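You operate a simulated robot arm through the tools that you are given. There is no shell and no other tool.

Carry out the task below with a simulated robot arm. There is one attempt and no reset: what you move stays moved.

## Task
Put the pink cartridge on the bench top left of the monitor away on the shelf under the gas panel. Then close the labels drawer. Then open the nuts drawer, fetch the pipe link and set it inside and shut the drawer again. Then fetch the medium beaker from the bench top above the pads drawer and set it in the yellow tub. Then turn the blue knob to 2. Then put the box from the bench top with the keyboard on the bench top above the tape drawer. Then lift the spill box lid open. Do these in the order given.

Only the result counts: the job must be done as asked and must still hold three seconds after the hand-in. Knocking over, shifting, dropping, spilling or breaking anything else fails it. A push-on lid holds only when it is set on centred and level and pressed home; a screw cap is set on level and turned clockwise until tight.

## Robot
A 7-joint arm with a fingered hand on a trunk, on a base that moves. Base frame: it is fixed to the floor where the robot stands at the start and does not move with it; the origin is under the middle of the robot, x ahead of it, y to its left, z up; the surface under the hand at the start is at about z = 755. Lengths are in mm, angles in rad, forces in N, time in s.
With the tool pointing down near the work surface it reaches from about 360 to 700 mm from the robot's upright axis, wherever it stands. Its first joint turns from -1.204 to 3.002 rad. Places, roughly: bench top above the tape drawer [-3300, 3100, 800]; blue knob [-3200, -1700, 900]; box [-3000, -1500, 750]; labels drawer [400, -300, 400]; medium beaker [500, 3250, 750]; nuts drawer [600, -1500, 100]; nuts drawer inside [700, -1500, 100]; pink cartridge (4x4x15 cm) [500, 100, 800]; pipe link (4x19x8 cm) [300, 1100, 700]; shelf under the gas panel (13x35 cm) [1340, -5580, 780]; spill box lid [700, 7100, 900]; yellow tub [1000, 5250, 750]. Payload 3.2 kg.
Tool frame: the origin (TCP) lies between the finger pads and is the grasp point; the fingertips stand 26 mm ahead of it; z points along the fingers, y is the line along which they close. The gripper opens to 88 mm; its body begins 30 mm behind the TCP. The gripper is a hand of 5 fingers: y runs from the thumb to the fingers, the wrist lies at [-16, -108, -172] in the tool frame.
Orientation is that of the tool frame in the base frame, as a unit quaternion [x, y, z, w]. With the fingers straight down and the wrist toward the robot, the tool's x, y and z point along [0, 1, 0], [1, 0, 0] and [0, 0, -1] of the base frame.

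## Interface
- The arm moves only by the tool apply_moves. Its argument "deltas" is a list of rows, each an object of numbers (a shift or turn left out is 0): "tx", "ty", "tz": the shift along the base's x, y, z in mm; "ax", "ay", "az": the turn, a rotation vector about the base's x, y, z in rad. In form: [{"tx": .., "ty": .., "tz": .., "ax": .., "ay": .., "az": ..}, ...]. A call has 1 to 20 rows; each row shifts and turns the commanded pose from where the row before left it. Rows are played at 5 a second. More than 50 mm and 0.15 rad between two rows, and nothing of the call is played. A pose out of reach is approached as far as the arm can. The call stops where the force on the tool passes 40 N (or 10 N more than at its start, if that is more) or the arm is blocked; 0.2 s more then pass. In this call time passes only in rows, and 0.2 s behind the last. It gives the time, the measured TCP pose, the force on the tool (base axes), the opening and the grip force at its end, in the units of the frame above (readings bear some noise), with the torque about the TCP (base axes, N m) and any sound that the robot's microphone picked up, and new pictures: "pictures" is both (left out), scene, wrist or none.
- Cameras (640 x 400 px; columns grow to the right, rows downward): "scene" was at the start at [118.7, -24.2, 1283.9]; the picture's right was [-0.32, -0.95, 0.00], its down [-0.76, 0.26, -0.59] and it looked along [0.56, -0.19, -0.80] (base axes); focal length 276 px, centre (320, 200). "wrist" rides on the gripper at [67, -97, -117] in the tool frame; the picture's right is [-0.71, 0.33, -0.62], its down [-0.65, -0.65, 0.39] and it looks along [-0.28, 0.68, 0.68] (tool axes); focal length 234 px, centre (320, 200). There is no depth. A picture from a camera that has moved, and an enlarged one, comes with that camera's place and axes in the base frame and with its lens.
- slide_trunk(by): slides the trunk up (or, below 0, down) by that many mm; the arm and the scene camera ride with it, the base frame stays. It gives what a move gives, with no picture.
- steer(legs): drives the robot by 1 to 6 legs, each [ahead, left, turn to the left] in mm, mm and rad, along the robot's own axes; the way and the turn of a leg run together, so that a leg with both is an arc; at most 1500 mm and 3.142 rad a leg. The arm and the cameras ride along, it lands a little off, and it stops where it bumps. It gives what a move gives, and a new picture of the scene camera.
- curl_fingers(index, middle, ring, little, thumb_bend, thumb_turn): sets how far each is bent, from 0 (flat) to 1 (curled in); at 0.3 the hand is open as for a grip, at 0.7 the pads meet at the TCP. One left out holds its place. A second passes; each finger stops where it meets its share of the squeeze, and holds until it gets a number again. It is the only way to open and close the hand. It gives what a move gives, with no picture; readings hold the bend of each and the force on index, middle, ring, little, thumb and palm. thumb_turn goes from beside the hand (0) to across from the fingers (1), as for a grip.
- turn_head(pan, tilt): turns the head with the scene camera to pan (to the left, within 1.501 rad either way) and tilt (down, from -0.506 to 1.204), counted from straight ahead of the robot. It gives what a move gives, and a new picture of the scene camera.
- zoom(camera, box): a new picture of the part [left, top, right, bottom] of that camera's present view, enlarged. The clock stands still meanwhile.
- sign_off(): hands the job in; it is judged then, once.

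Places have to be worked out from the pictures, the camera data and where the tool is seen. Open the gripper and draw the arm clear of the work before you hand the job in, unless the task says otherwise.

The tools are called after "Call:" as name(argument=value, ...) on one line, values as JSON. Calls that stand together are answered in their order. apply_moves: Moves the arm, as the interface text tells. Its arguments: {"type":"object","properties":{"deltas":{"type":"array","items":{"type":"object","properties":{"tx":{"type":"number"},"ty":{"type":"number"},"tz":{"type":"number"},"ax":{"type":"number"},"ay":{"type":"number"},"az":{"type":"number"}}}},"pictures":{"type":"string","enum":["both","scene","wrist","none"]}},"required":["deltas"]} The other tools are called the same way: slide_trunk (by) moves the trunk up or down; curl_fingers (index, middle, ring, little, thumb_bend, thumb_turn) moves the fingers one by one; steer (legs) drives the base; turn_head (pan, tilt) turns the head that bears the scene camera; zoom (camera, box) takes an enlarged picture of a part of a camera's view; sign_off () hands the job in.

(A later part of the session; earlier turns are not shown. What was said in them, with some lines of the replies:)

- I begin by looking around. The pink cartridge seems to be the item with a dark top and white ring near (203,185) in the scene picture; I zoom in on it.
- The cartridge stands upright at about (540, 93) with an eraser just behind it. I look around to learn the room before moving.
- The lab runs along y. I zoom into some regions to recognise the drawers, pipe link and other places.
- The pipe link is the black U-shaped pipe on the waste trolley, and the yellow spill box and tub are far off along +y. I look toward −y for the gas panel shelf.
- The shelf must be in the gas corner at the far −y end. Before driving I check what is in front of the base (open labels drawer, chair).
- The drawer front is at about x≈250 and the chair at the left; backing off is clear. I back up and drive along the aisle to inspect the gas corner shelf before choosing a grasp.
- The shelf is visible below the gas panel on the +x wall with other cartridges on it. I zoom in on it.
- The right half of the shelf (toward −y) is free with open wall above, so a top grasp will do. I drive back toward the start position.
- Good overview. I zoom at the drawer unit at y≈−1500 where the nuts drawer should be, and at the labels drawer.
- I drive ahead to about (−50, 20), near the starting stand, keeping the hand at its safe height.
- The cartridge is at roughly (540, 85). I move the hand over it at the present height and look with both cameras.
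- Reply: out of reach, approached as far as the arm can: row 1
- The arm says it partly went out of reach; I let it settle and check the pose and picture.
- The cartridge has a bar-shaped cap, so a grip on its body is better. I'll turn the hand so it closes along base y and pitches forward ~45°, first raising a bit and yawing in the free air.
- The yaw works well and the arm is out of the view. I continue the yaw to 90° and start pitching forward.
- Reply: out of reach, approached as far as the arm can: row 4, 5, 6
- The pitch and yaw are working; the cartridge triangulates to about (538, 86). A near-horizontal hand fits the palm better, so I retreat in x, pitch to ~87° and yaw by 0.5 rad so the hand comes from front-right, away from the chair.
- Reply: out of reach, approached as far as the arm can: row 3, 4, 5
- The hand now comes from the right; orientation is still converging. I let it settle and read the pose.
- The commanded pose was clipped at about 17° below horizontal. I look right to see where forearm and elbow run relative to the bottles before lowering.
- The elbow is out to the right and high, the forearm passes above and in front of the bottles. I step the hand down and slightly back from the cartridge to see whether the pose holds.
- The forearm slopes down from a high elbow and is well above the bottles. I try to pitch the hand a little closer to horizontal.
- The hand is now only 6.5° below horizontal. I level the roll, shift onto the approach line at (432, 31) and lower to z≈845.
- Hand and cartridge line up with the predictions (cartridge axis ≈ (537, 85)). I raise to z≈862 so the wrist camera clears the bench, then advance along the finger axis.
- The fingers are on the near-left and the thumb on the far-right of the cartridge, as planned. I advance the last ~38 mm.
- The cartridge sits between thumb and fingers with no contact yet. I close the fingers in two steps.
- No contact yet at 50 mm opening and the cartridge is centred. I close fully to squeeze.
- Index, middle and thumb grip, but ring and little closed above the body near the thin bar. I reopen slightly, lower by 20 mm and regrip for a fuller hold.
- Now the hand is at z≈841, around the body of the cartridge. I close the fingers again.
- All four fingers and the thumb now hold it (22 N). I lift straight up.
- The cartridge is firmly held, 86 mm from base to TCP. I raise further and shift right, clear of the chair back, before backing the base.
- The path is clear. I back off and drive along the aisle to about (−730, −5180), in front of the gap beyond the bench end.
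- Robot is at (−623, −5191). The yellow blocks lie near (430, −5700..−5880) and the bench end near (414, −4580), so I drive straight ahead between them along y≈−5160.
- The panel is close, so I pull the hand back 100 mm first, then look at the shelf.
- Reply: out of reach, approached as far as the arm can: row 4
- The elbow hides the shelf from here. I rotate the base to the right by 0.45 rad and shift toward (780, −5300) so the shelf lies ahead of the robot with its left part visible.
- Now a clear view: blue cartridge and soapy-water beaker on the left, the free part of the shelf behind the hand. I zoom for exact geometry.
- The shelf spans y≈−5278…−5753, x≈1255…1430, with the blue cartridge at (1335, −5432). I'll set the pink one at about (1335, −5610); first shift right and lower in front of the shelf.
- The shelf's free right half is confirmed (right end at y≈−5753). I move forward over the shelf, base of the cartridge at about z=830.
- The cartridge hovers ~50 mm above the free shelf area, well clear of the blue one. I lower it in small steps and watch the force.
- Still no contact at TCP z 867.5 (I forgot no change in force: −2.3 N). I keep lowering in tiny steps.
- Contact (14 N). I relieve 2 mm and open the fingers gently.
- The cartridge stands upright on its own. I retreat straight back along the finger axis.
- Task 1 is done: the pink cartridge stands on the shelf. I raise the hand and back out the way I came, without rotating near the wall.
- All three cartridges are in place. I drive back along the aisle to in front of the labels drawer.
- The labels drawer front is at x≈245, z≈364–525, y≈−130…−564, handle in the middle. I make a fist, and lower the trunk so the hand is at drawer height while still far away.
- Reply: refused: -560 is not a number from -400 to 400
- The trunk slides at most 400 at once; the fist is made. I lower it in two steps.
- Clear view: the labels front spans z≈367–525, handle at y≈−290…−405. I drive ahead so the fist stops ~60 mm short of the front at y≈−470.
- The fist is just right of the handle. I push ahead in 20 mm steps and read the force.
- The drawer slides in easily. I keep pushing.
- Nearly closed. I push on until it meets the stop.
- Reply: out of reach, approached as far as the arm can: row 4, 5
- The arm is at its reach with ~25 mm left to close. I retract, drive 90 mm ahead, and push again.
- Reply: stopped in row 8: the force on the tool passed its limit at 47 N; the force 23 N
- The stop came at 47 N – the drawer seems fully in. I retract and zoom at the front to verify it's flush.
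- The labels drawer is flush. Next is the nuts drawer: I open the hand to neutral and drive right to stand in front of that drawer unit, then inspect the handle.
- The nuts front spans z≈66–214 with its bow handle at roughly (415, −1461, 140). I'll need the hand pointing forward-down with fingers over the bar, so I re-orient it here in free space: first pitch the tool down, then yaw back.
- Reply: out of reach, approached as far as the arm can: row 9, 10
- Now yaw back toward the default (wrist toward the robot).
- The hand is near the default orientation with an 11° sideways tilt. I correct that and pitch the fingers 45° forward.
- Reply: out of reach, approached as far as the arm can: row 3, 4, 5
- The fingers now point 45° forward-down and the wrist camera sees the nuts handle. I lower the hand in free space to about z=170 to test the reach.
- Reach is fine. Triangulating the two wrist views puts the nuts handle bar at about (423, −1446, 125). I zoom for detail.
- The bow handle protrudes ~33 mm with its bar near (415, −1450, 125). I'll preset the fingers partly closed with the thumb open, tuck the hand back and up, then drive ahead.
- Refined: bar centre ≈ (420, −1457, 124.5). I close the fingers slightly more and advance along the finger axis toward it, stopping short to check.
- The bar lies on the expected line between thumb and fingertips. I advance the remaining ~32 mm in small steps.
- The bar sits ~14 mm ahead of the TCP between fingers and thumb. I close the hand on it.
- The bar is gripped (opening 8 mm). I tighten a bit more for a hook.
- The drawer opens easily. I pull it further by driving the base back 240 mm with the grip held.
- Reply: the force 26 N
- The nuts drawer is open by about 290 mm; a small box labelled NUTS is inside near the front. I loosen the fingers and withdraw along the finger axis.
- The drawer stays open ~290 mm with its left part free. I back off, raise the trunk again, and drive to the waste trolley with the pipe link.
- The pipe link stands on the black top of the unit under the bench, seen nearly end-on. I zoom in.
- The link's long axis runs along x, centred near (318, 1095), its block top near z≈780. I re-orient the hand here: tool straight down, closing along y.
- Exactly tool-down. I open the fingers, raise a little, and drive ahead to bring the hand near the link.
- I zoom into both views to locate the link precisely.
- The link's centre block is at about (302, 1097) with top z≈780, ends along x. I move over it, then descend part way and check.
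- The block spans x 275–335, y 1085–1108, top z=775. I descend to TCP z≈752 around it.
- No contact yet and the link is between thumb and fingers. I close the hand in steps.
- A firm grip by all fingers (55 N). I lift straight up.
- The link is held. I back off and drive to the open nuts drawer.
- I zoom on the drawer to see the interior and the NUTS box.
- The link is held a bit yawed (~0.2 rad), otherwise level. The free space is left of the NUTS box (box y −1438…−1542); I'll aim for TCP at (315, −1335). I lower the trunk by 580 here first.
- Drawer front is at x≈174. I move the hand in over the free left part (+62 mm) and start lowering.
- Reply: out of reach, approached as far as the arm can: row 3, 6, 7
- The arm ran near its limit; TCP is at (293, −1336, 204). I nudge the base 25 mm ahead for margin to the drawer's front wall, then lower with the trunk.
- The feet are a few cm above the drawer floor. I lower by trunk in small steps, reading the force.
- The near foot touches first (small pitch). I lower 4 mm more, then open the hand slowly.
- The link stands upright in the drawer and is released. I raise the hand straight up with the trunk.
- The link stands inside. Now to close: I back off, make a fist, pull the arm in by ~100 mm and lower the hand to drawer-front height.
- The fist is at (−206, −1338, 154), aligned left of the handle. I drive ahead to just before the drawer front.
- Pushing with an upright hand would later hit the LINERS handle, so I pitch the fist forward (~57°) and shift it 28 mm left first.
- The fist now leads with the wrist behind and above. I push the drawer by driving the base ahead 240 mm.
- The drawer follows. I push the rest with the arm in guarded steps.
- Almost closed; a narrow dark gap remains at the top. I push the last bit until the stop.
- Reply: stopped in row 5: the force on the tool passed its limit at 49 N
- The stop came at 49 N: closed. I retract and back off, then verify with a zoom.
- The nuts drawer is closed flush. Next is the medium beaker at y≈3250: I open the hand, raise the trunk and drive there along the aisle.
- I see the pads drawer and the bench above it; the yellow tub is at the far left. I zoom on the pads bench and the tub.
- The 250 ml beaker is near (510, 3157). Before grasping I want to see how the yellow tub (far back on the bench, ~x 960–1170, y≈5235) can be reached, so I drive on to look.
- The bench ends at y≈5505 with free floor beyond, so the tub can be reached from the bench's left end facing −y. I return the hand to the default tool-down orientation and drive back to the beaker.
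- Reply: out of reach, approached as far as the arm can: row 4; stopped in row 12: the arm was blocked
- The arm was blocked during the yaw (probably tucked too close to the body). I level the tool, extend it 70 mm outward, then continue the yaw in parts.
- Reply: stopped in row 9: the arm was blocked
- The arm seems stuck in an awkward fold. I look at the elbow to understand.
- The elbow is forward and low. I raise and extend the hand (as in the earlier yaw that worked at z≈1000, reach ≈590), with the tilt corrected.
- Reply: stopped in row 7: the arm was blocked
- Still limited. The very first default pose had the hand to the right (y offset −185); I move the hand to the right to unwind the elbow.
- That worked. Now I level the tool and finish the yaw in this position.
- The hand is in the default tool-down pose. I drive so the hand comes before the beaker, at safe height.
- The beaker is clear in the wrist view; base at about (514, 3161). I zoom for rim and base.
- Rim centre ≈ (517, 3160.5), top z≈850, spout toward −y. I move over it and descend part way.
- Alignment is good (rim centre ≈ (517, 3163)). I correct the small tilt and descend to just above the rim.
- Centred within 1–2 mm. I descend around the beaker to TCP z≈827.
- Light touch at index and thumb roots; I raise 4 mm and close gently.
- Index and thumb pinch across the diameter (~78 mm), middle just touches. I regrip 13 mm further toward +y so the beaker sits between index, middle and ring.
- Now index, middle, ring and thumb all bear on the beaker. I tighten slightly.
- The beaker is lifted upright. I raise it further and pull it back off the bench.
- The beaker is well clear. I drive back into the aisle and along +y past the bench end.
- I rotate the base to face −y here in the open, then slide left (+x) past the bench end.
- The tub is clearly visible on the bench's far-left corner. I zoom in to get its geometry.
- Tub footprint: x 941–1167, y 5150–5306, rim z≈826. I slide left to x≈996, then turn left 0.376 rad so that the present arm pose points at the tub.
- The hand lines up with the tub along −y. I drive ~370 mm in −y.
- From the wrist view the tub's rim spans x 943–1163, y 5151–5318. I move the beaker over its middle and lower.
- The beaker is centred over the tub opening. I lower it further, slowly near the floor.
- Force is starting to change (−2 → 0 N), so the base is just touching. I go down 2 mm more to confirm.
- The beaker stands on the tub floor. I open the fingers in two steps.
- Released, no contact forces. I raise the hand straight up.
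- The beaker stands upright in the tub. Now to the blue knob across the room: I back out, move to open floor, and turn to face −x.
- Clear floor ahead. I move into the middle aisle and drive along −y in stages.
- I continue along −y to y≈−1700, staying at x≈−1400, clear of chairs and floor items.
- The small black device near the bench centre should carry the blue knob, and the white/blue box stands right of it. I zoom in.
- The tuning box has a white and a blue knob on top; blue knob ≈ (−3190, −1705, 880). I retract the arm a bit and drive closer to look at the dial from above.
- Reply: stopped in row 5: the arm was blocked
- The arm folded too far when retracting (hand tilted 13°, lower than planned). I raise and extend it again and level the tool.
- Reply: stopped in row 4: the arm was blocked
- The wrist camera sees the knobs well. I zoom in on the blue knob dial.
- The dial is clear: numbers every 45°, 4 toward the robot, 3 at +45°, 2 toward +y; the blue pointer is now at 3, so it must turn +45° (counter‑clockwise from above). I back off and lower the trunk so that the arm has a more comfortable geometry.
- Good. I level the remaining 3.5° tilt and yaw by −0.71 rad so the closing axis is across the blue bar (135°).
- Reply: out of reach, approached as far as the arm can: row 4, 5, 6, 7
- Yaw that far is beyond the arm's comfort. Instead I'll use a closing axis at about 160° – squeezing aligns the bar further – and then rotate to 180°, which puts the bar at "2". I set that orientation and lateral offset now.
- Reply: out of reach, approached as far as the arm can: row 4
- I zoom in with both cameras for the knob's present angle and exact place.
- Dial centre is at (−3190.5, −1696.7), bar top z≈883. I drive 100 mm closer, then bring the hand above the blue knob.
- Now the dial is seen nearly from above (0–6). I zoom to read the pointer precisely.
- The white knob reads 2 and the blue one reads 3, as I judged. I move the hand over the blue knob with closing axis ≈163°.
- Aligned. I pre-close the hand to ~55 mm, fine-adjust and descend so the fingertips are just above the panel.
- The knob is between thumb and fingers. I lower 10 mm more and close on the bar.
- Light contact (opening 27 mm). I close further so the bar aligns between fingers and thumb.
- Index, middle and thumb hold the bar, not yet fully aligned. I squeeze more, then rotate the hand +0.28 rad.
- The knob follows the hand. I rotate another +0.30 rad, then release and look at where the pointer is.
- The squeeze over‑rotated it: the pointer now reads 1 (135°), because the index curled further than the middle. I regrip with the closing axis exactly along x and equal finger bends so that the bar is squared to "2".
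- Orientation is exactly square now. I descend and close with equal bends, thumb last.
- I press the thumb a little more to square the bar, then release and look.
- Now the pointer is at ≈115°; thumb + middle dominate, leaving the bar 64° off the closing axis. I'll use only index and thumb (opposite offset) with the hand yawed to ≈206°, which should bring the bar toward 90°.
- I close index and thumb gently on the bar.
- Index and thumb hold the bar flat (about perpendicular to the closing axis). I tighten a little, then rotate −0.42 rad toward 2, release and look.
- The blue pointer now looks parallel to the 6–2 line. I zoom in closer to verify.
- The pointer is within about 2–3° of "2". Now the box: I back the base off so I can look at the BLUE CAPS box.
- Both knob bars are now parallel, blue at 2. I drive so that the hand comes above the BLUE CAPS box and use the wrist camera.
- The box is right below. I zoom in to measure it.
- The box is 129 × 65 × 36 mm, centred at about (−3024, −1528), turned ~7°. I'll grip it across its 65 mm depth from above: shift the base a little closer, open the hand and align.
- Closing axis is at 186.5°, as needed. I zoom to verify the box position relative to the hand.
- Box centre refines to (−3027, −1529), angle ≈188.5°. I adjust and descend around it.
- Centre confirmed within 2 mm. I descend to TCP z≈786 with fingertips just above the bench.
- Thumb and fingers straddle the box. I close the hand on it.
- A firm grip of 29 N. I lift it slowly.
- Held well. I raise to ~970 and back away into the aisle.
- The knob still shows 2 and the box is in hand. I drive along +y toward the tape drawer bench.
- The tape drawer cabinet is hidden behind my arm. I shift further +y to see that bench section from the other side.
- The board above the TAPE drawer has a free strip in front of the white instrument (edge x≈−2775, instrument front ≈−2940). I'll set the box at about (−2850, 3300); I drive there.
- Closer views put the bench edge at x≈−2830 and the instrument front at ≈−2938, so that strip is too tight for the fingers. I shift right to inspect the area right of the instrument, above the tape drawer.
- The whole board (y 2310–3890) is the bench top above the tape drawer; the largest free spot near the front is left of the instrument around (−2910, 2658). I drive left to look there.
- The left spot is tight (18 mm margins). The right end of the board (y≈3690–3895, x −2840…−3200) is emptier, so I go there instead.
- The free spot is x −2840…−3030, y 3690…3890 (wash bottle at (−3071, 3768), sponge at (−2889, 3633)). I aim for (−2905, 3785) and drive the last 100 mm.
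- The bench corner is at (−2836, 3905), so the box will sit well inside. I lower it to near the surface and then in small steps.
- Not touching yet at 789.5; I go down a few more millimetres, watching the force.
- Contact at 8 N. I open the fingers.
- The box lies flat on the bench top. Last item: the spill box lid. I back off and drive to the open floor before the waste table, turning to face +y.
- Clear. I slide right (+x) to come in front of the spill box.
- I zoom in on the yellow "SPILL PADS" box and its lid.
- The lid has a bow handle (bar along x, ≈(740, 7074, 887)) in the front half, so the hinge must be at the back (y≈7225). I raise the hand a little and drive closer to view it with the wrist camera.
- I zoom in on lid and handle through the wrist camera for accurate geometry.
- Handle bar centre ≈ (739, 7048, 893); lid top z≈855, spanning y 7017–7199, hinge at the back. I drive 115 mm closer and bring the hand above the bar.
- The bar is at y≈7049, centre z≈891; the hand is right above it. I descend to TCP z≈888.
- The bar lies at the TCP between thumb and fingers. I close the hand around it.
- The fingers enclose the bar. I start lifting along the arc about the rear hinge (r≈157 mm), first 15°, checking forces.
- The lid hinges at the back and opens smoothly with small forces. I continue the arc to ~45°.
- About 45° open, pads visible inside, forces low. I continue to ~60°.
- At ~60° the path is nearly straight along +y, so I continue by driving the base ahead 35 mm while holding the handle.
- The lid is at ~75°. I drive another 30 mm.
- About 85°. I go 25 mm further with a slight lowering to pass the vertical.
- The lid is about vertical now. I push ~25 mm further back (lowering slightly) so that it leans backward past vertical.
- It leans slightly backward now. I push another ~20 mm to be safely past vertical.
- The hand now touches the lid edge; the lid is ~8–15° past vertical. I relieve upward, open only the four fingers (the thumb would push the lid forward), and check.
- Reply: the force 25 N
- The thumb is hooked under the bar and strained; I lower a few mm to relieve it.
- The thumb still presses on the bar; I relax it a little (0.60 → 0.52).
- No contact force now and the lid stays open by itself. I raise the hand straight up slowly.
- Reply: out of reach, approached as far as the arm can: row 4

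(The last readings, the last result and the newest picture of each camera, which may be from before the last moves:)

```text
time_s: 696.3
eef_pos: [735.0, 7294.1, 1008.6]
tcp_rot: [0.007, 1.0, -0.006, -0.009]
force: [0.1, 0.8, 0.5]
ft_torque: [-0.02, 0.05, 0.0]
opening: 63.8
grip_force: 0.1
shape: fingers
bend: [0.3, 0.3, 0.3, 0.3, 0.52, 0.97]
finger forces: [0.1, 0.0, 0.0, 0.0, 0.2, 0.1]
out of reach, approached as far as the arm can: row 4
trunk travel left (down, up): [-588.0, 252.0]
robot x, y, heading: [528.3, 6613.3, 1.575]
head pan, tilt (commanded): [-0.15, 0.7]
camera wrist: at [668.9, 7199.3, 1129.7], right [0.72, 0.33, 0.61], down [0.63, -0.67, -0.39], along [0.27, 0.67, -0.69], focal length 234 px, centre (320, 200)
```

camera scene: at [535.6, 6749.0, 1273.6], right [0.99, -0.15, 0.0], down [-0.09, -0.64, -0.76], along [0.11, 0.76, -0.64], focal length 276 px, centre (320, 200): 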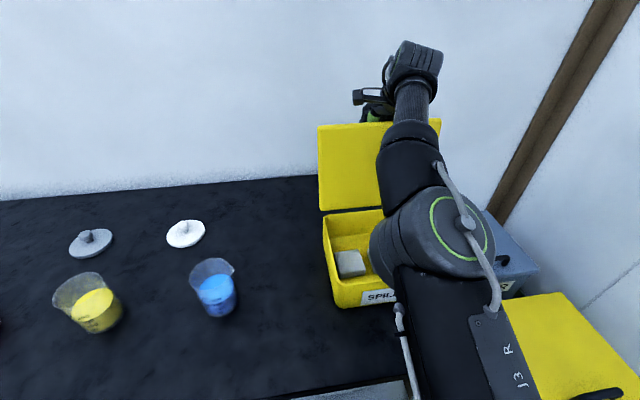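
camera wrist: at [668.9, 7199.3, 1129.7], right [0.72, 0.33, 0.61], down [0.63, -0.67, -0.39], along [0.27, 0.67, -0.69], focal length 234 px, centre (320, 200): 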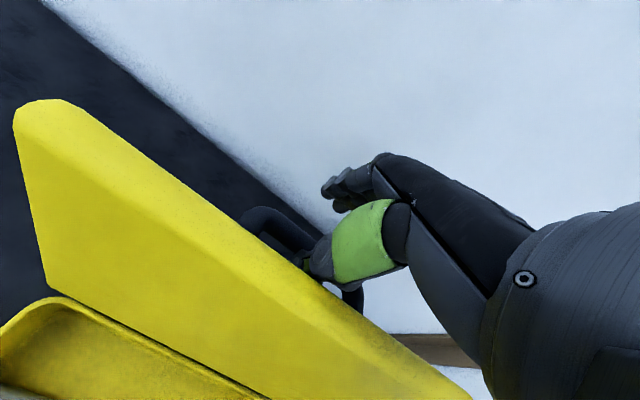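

The arm is at its reach; I use the trunk to raise the hand straight up.

Call:
slide_trunk(by=40)

Call:
slide_trunk(by=120)

Call:
apply_moves(deltas=[{"tz": 0}], pictures="both")

```text
time_s: 697.2
eef_pos: [735.8, 7295.0, 1048.5]
tcp_rot: [0.007, 1.0, -0.006, -0.01]
force: [-0.6, 0.0, 0.3]
ft_torque: [0.01, -0.02, 0.0]
opening: 63.7
grip_force: 0.4
shape: fingers
bend: [0.3, 0.3, 0.3, 0.3, 0.52, 0.97]
finger forces: [0.0, 0.0, 0.0, 0.1, 0.2, 0.0]
trunk travel left (down, up): [-628.0, 212.0]
robot x, y, heading: [520.7, 6613.9, 1.574]
head pan, tilt (commanded): [-0.15, 0.7]
```

```text
time_s: 698.7
eef_pos: [738.7, 7293.5, 1170.0]
tcp_rot: [0.008, 1.0, -0.006, -0.012]
force: [-1.3, 0.0, 0.0]
ft_torque: [0.05, -0.02, -0.03]
opening: 63.9
grip_force: 0.1
shape: fingers
bend: [0.3, 0.3, 0.3, 0.3, 0.52, 0.97]
finger forces: [0.0, 0.1, 0.0, 0.1, 0.0, 0.0]
trunk travel left (down, up): [-748.0, 92.0]
robot x, y, heading: [523.5, 6617.4, 1.575]
head pan, tilt (commanded): [-0.15, 0.7]
```

```text
time_s: 699.1
eef_pos: [736.4, 7294.4, 1168.5]
tcp_rot: [0.006, 1.0, -0.005, -0.01]
force: [-0.5, 0.6, -0.1]
ft_torque: [0.02, 0.01, 0.0]
opening: 63.8
grip_force: 0.0
shape: fingers
bend: [0.3, 0.3, 0.3, 0.3, 0.52, 0.97]
finger forces: [0.0, 0.1, 0.1, 0.1, 0.0, 0.0]
trunk travel left (down, up): [-748.0, 92.0]
robot x, y, heading: [524.2, 6614.8, 1.574]
head pan, tilt (commanded): [-0.15, 0.7]
camera scene: at [537.9, 6749.1, 1433.5], right [0.99, -0.15, 0.0], down [-0.1, -0.64, -0.76], along [0.11, 0.76, -0.64], focal length 276 px, centre (320, 200)
camera wrist: at [671.0, 7199.3, 1289.6], right [0.73, 0.33, 0.6], down [0.63, -0.67, -0.4], along [0.27, 0.67, -0.69], focal length 234 px, centre (320, 200)
```

scene: 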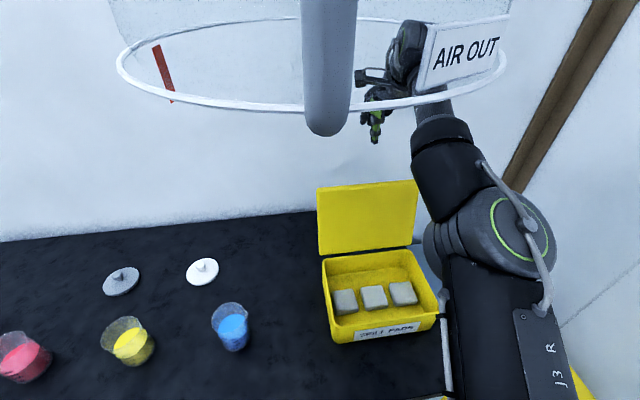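
wrist: 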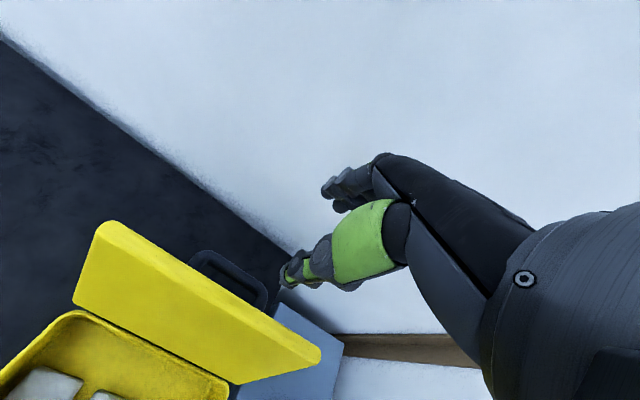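

The lid stays open on its own and the hand is well above. I back the base off, away from the hood and the box.

Call:
steer(legs=[[-450, 0, 0]])

Call:
curl_fingers(thumb_bend=0.3)

Call:
turn_head(pan=-0.2, tilt=0.5)

Call:
zoom(camera="scene", box=[220, 120, 420, 300])

```text
time_s: 701.8
eef_pos: [737.9, 6840.0, 1169.3]
tcp_rot: [0.008, 1.0, -0.006, -0.009]
force: [0.0, -0.3, 0.2]
ft_torque: [0.0, -0.03, 0.03]
opening: 64.0
grip_force: 0.0
shape: fingers
bend: [0.3, 0.3, 0.3, 0.3, 0.52, 0.97]
finger forces: [0.0, 0.0, 0.0, 0.1, 0.0, 0.0]
trunk travel left (down, up): [-748.0, 92.0]
robot x, y, heading: [524.8, 6159.6, 1.569]
head pan, tilt (commanded): [-0.15, 0.7]
camera scene: at [537.3, 6295.4, 1433.6], right [0.99, -0.15, 0.0], down [-0.1, -0.64, -0.76], along [0.11, 0.76, -0.64], focal length 276 px, centre (320, 200)
```

scene: 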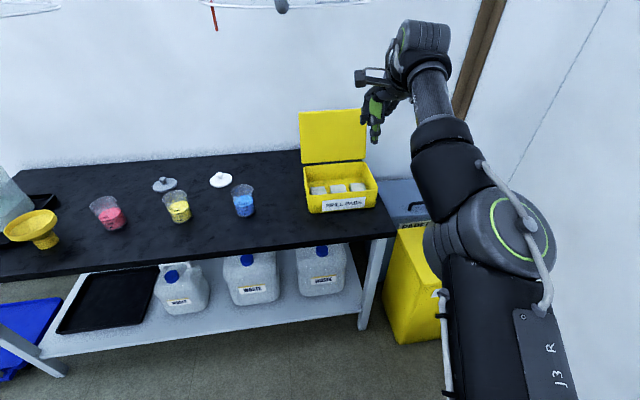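

```text
time_s: 702.8
eef_pos: [739.1, 6840.4, 1169.4]
tcp_rot: [0.009, 1.0, -0.006, -0.009]
force: [0.2, 0.4, -0.9]
ft_torque: [0.01, -0.01, 0.02]
opening: 87.4
grip_force: 0.1
shape: fingers
bend: [0.3, 0.3, 0.3, 0.3, 0.3, 0.97]
finger forces: [0.1, 0.0, 0.0, 0.1, 0.0, 0.0]
trunk travel left (down, up): [-748.0, 92.0]
robot x, y, heading: [526.5, 6158.8, 1.57]
head pan, tilt (commanded): [-0.15, 0.7]
```

```text
time_s: 703.5
eef_pos: [738.5, 6839.7, 1170.1]
tcp_rot: [0.009, 1.0, -0.005, -0.009]
force: [-0.1, 0.9, -0.3]
ft_torque: [-0.03, 0.02, 0.01]
opening: 87.6
grip_force: 0.0
shape: fingers
bend: [0.3, 0.3, 0.3, 0.3, 0.3, 0.97]
finger forces: [0.0, 0.0, 0.0, 0.1, 0.0, 0.1]
trunk travel left (down, up): [-748.0, 92.0]
robot x, y, heading: [525.1, 6159.8, 1.573]
head pan, tilt (commanded): [-0.201, 0.499]
camera scene: at [542.6, 6300.6, 1451.3], right [0.98, -0.2, 0.0], down [-0.1, -0.47, -0.88], along [0.17, 0.86, -0.48], focal length 276 px, centre (320, 200)
```

scene: 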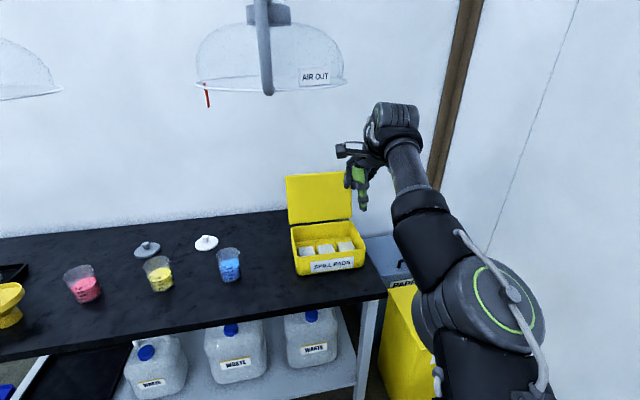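

```text
2.22 times, centred on (320, 210) of scene
camera zoom: at [542.6, 6300.6, 1451.3], right [0.98, -0.2, 0.0], down [-0.1, -0.47, -0.88], along [0.17, 0.86, -0.48], focal length 614 px, centre (320, 178)
```

zoom: 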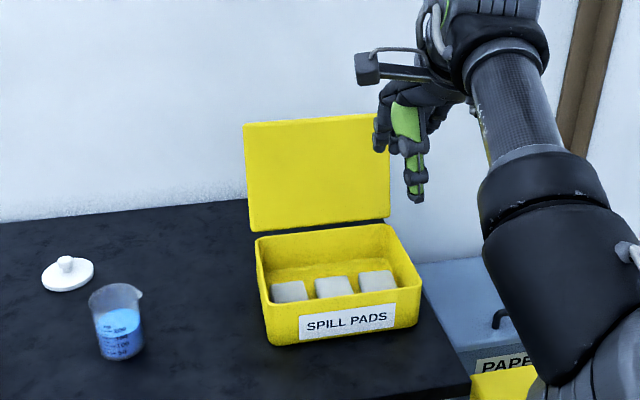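

The lid is open and holds; the pads inside and other things are undisturbed. I back off a little more so the arm is fully clear, and take a last look.

Call:
steer(legs=[[-250, 0, 0]])

Call:
zoom(camera="scene", box=[240, 120, 400, 260])

```text
time_s: 705.4
eef_pos: [736.6, 6589.9, 1170.1]
tcp_rot: [0.008, 1.0, -0.005, -0.009]
force: [-0.6, -0.5, -0.5]
ft_torque: [0.06, 0.0, -0.01]
opening: 87.2
grip_force: 0.1
shape: fingers
bend: [0.3, 0.3, 0.3, 0.3, 0.3, 0.97]
finger forces: [0.0, 0.1, 0.0, 0.0, 0.0, 0.0]
trunk travel left (down, up): [-748.0, 92.0]
robot x, y, heading: [528.2, 5912.6, 1.577]
head pan, tilt (commanded): [-0.201, 0.499]
camera scene: at [542.6, 6050.1, 1451.3], right [0.98, -0.2, 0.0], down [-0.09, -0.47, -0.88], along [0.17, 0.86, -0.48], focal length 276 px, centre (320, 200)
```

scene: 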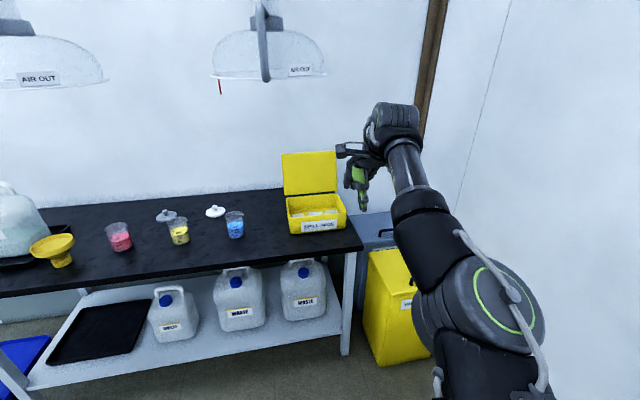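

```text
2.86 times, centred on (320, 190) of scene
camera zoom: at [542.6, 6050.1, 1451.3], right [0.98, -0.2, 0.0], down [-0.09, -0.47, -0.88], along [0.17, 0.86, -0.48], focal length 789 px, centre (320, 229)
```

zoom: 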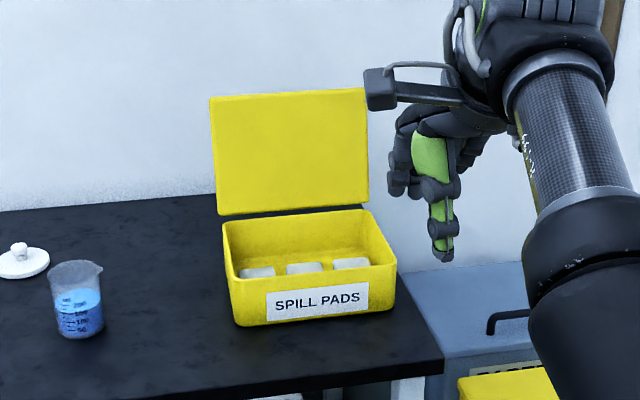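

The lid has stayed open with the hand away, the gripper is open and the arm is clear. All seven items are done in order, so I hand the job in.

Call:
sign_off()

```text
The job is handed in.
```

I did all seven steps in the order given and handed the job in; I have not seen the judge's result.

| Step | End state when I left it |
|---|---|
| Pink cartridge | Upright on the free right half of the shelf under the gas panel, clear of the blue cartridge |
| Labels drawer | Pushed to its stop, flush with the drawers around it |
| Nuts drawer and pipe link | Link standing inside, left of the NUTS box; drawer shut flush |
| Medium beaker | Upright in the middle of the yellow tub |
| Blue knob | Reads 2, by my estimate within about 3° |
| Box (BLUE CAPS) | Flat near the right end of the bench top above the tape drawer |
| Spill box lid | Open past vertical and staying up by itself |

- **Knob:** it started at 3. My first grip turned it too far, to 1, and I brought it back to 2. In a later view it sat parallel to the white knob, which also reads 2.
- **Box:** it is just right of the tape drawer, on the same bench top. The spot in front of the white instrument was too tight for the fingers.

I did not go back to re-check earlier steps after leaving them, apart from the knob. I saw nothing knocked over, spilled or moved along the way. The gripper is open and the arm is clear of the work.
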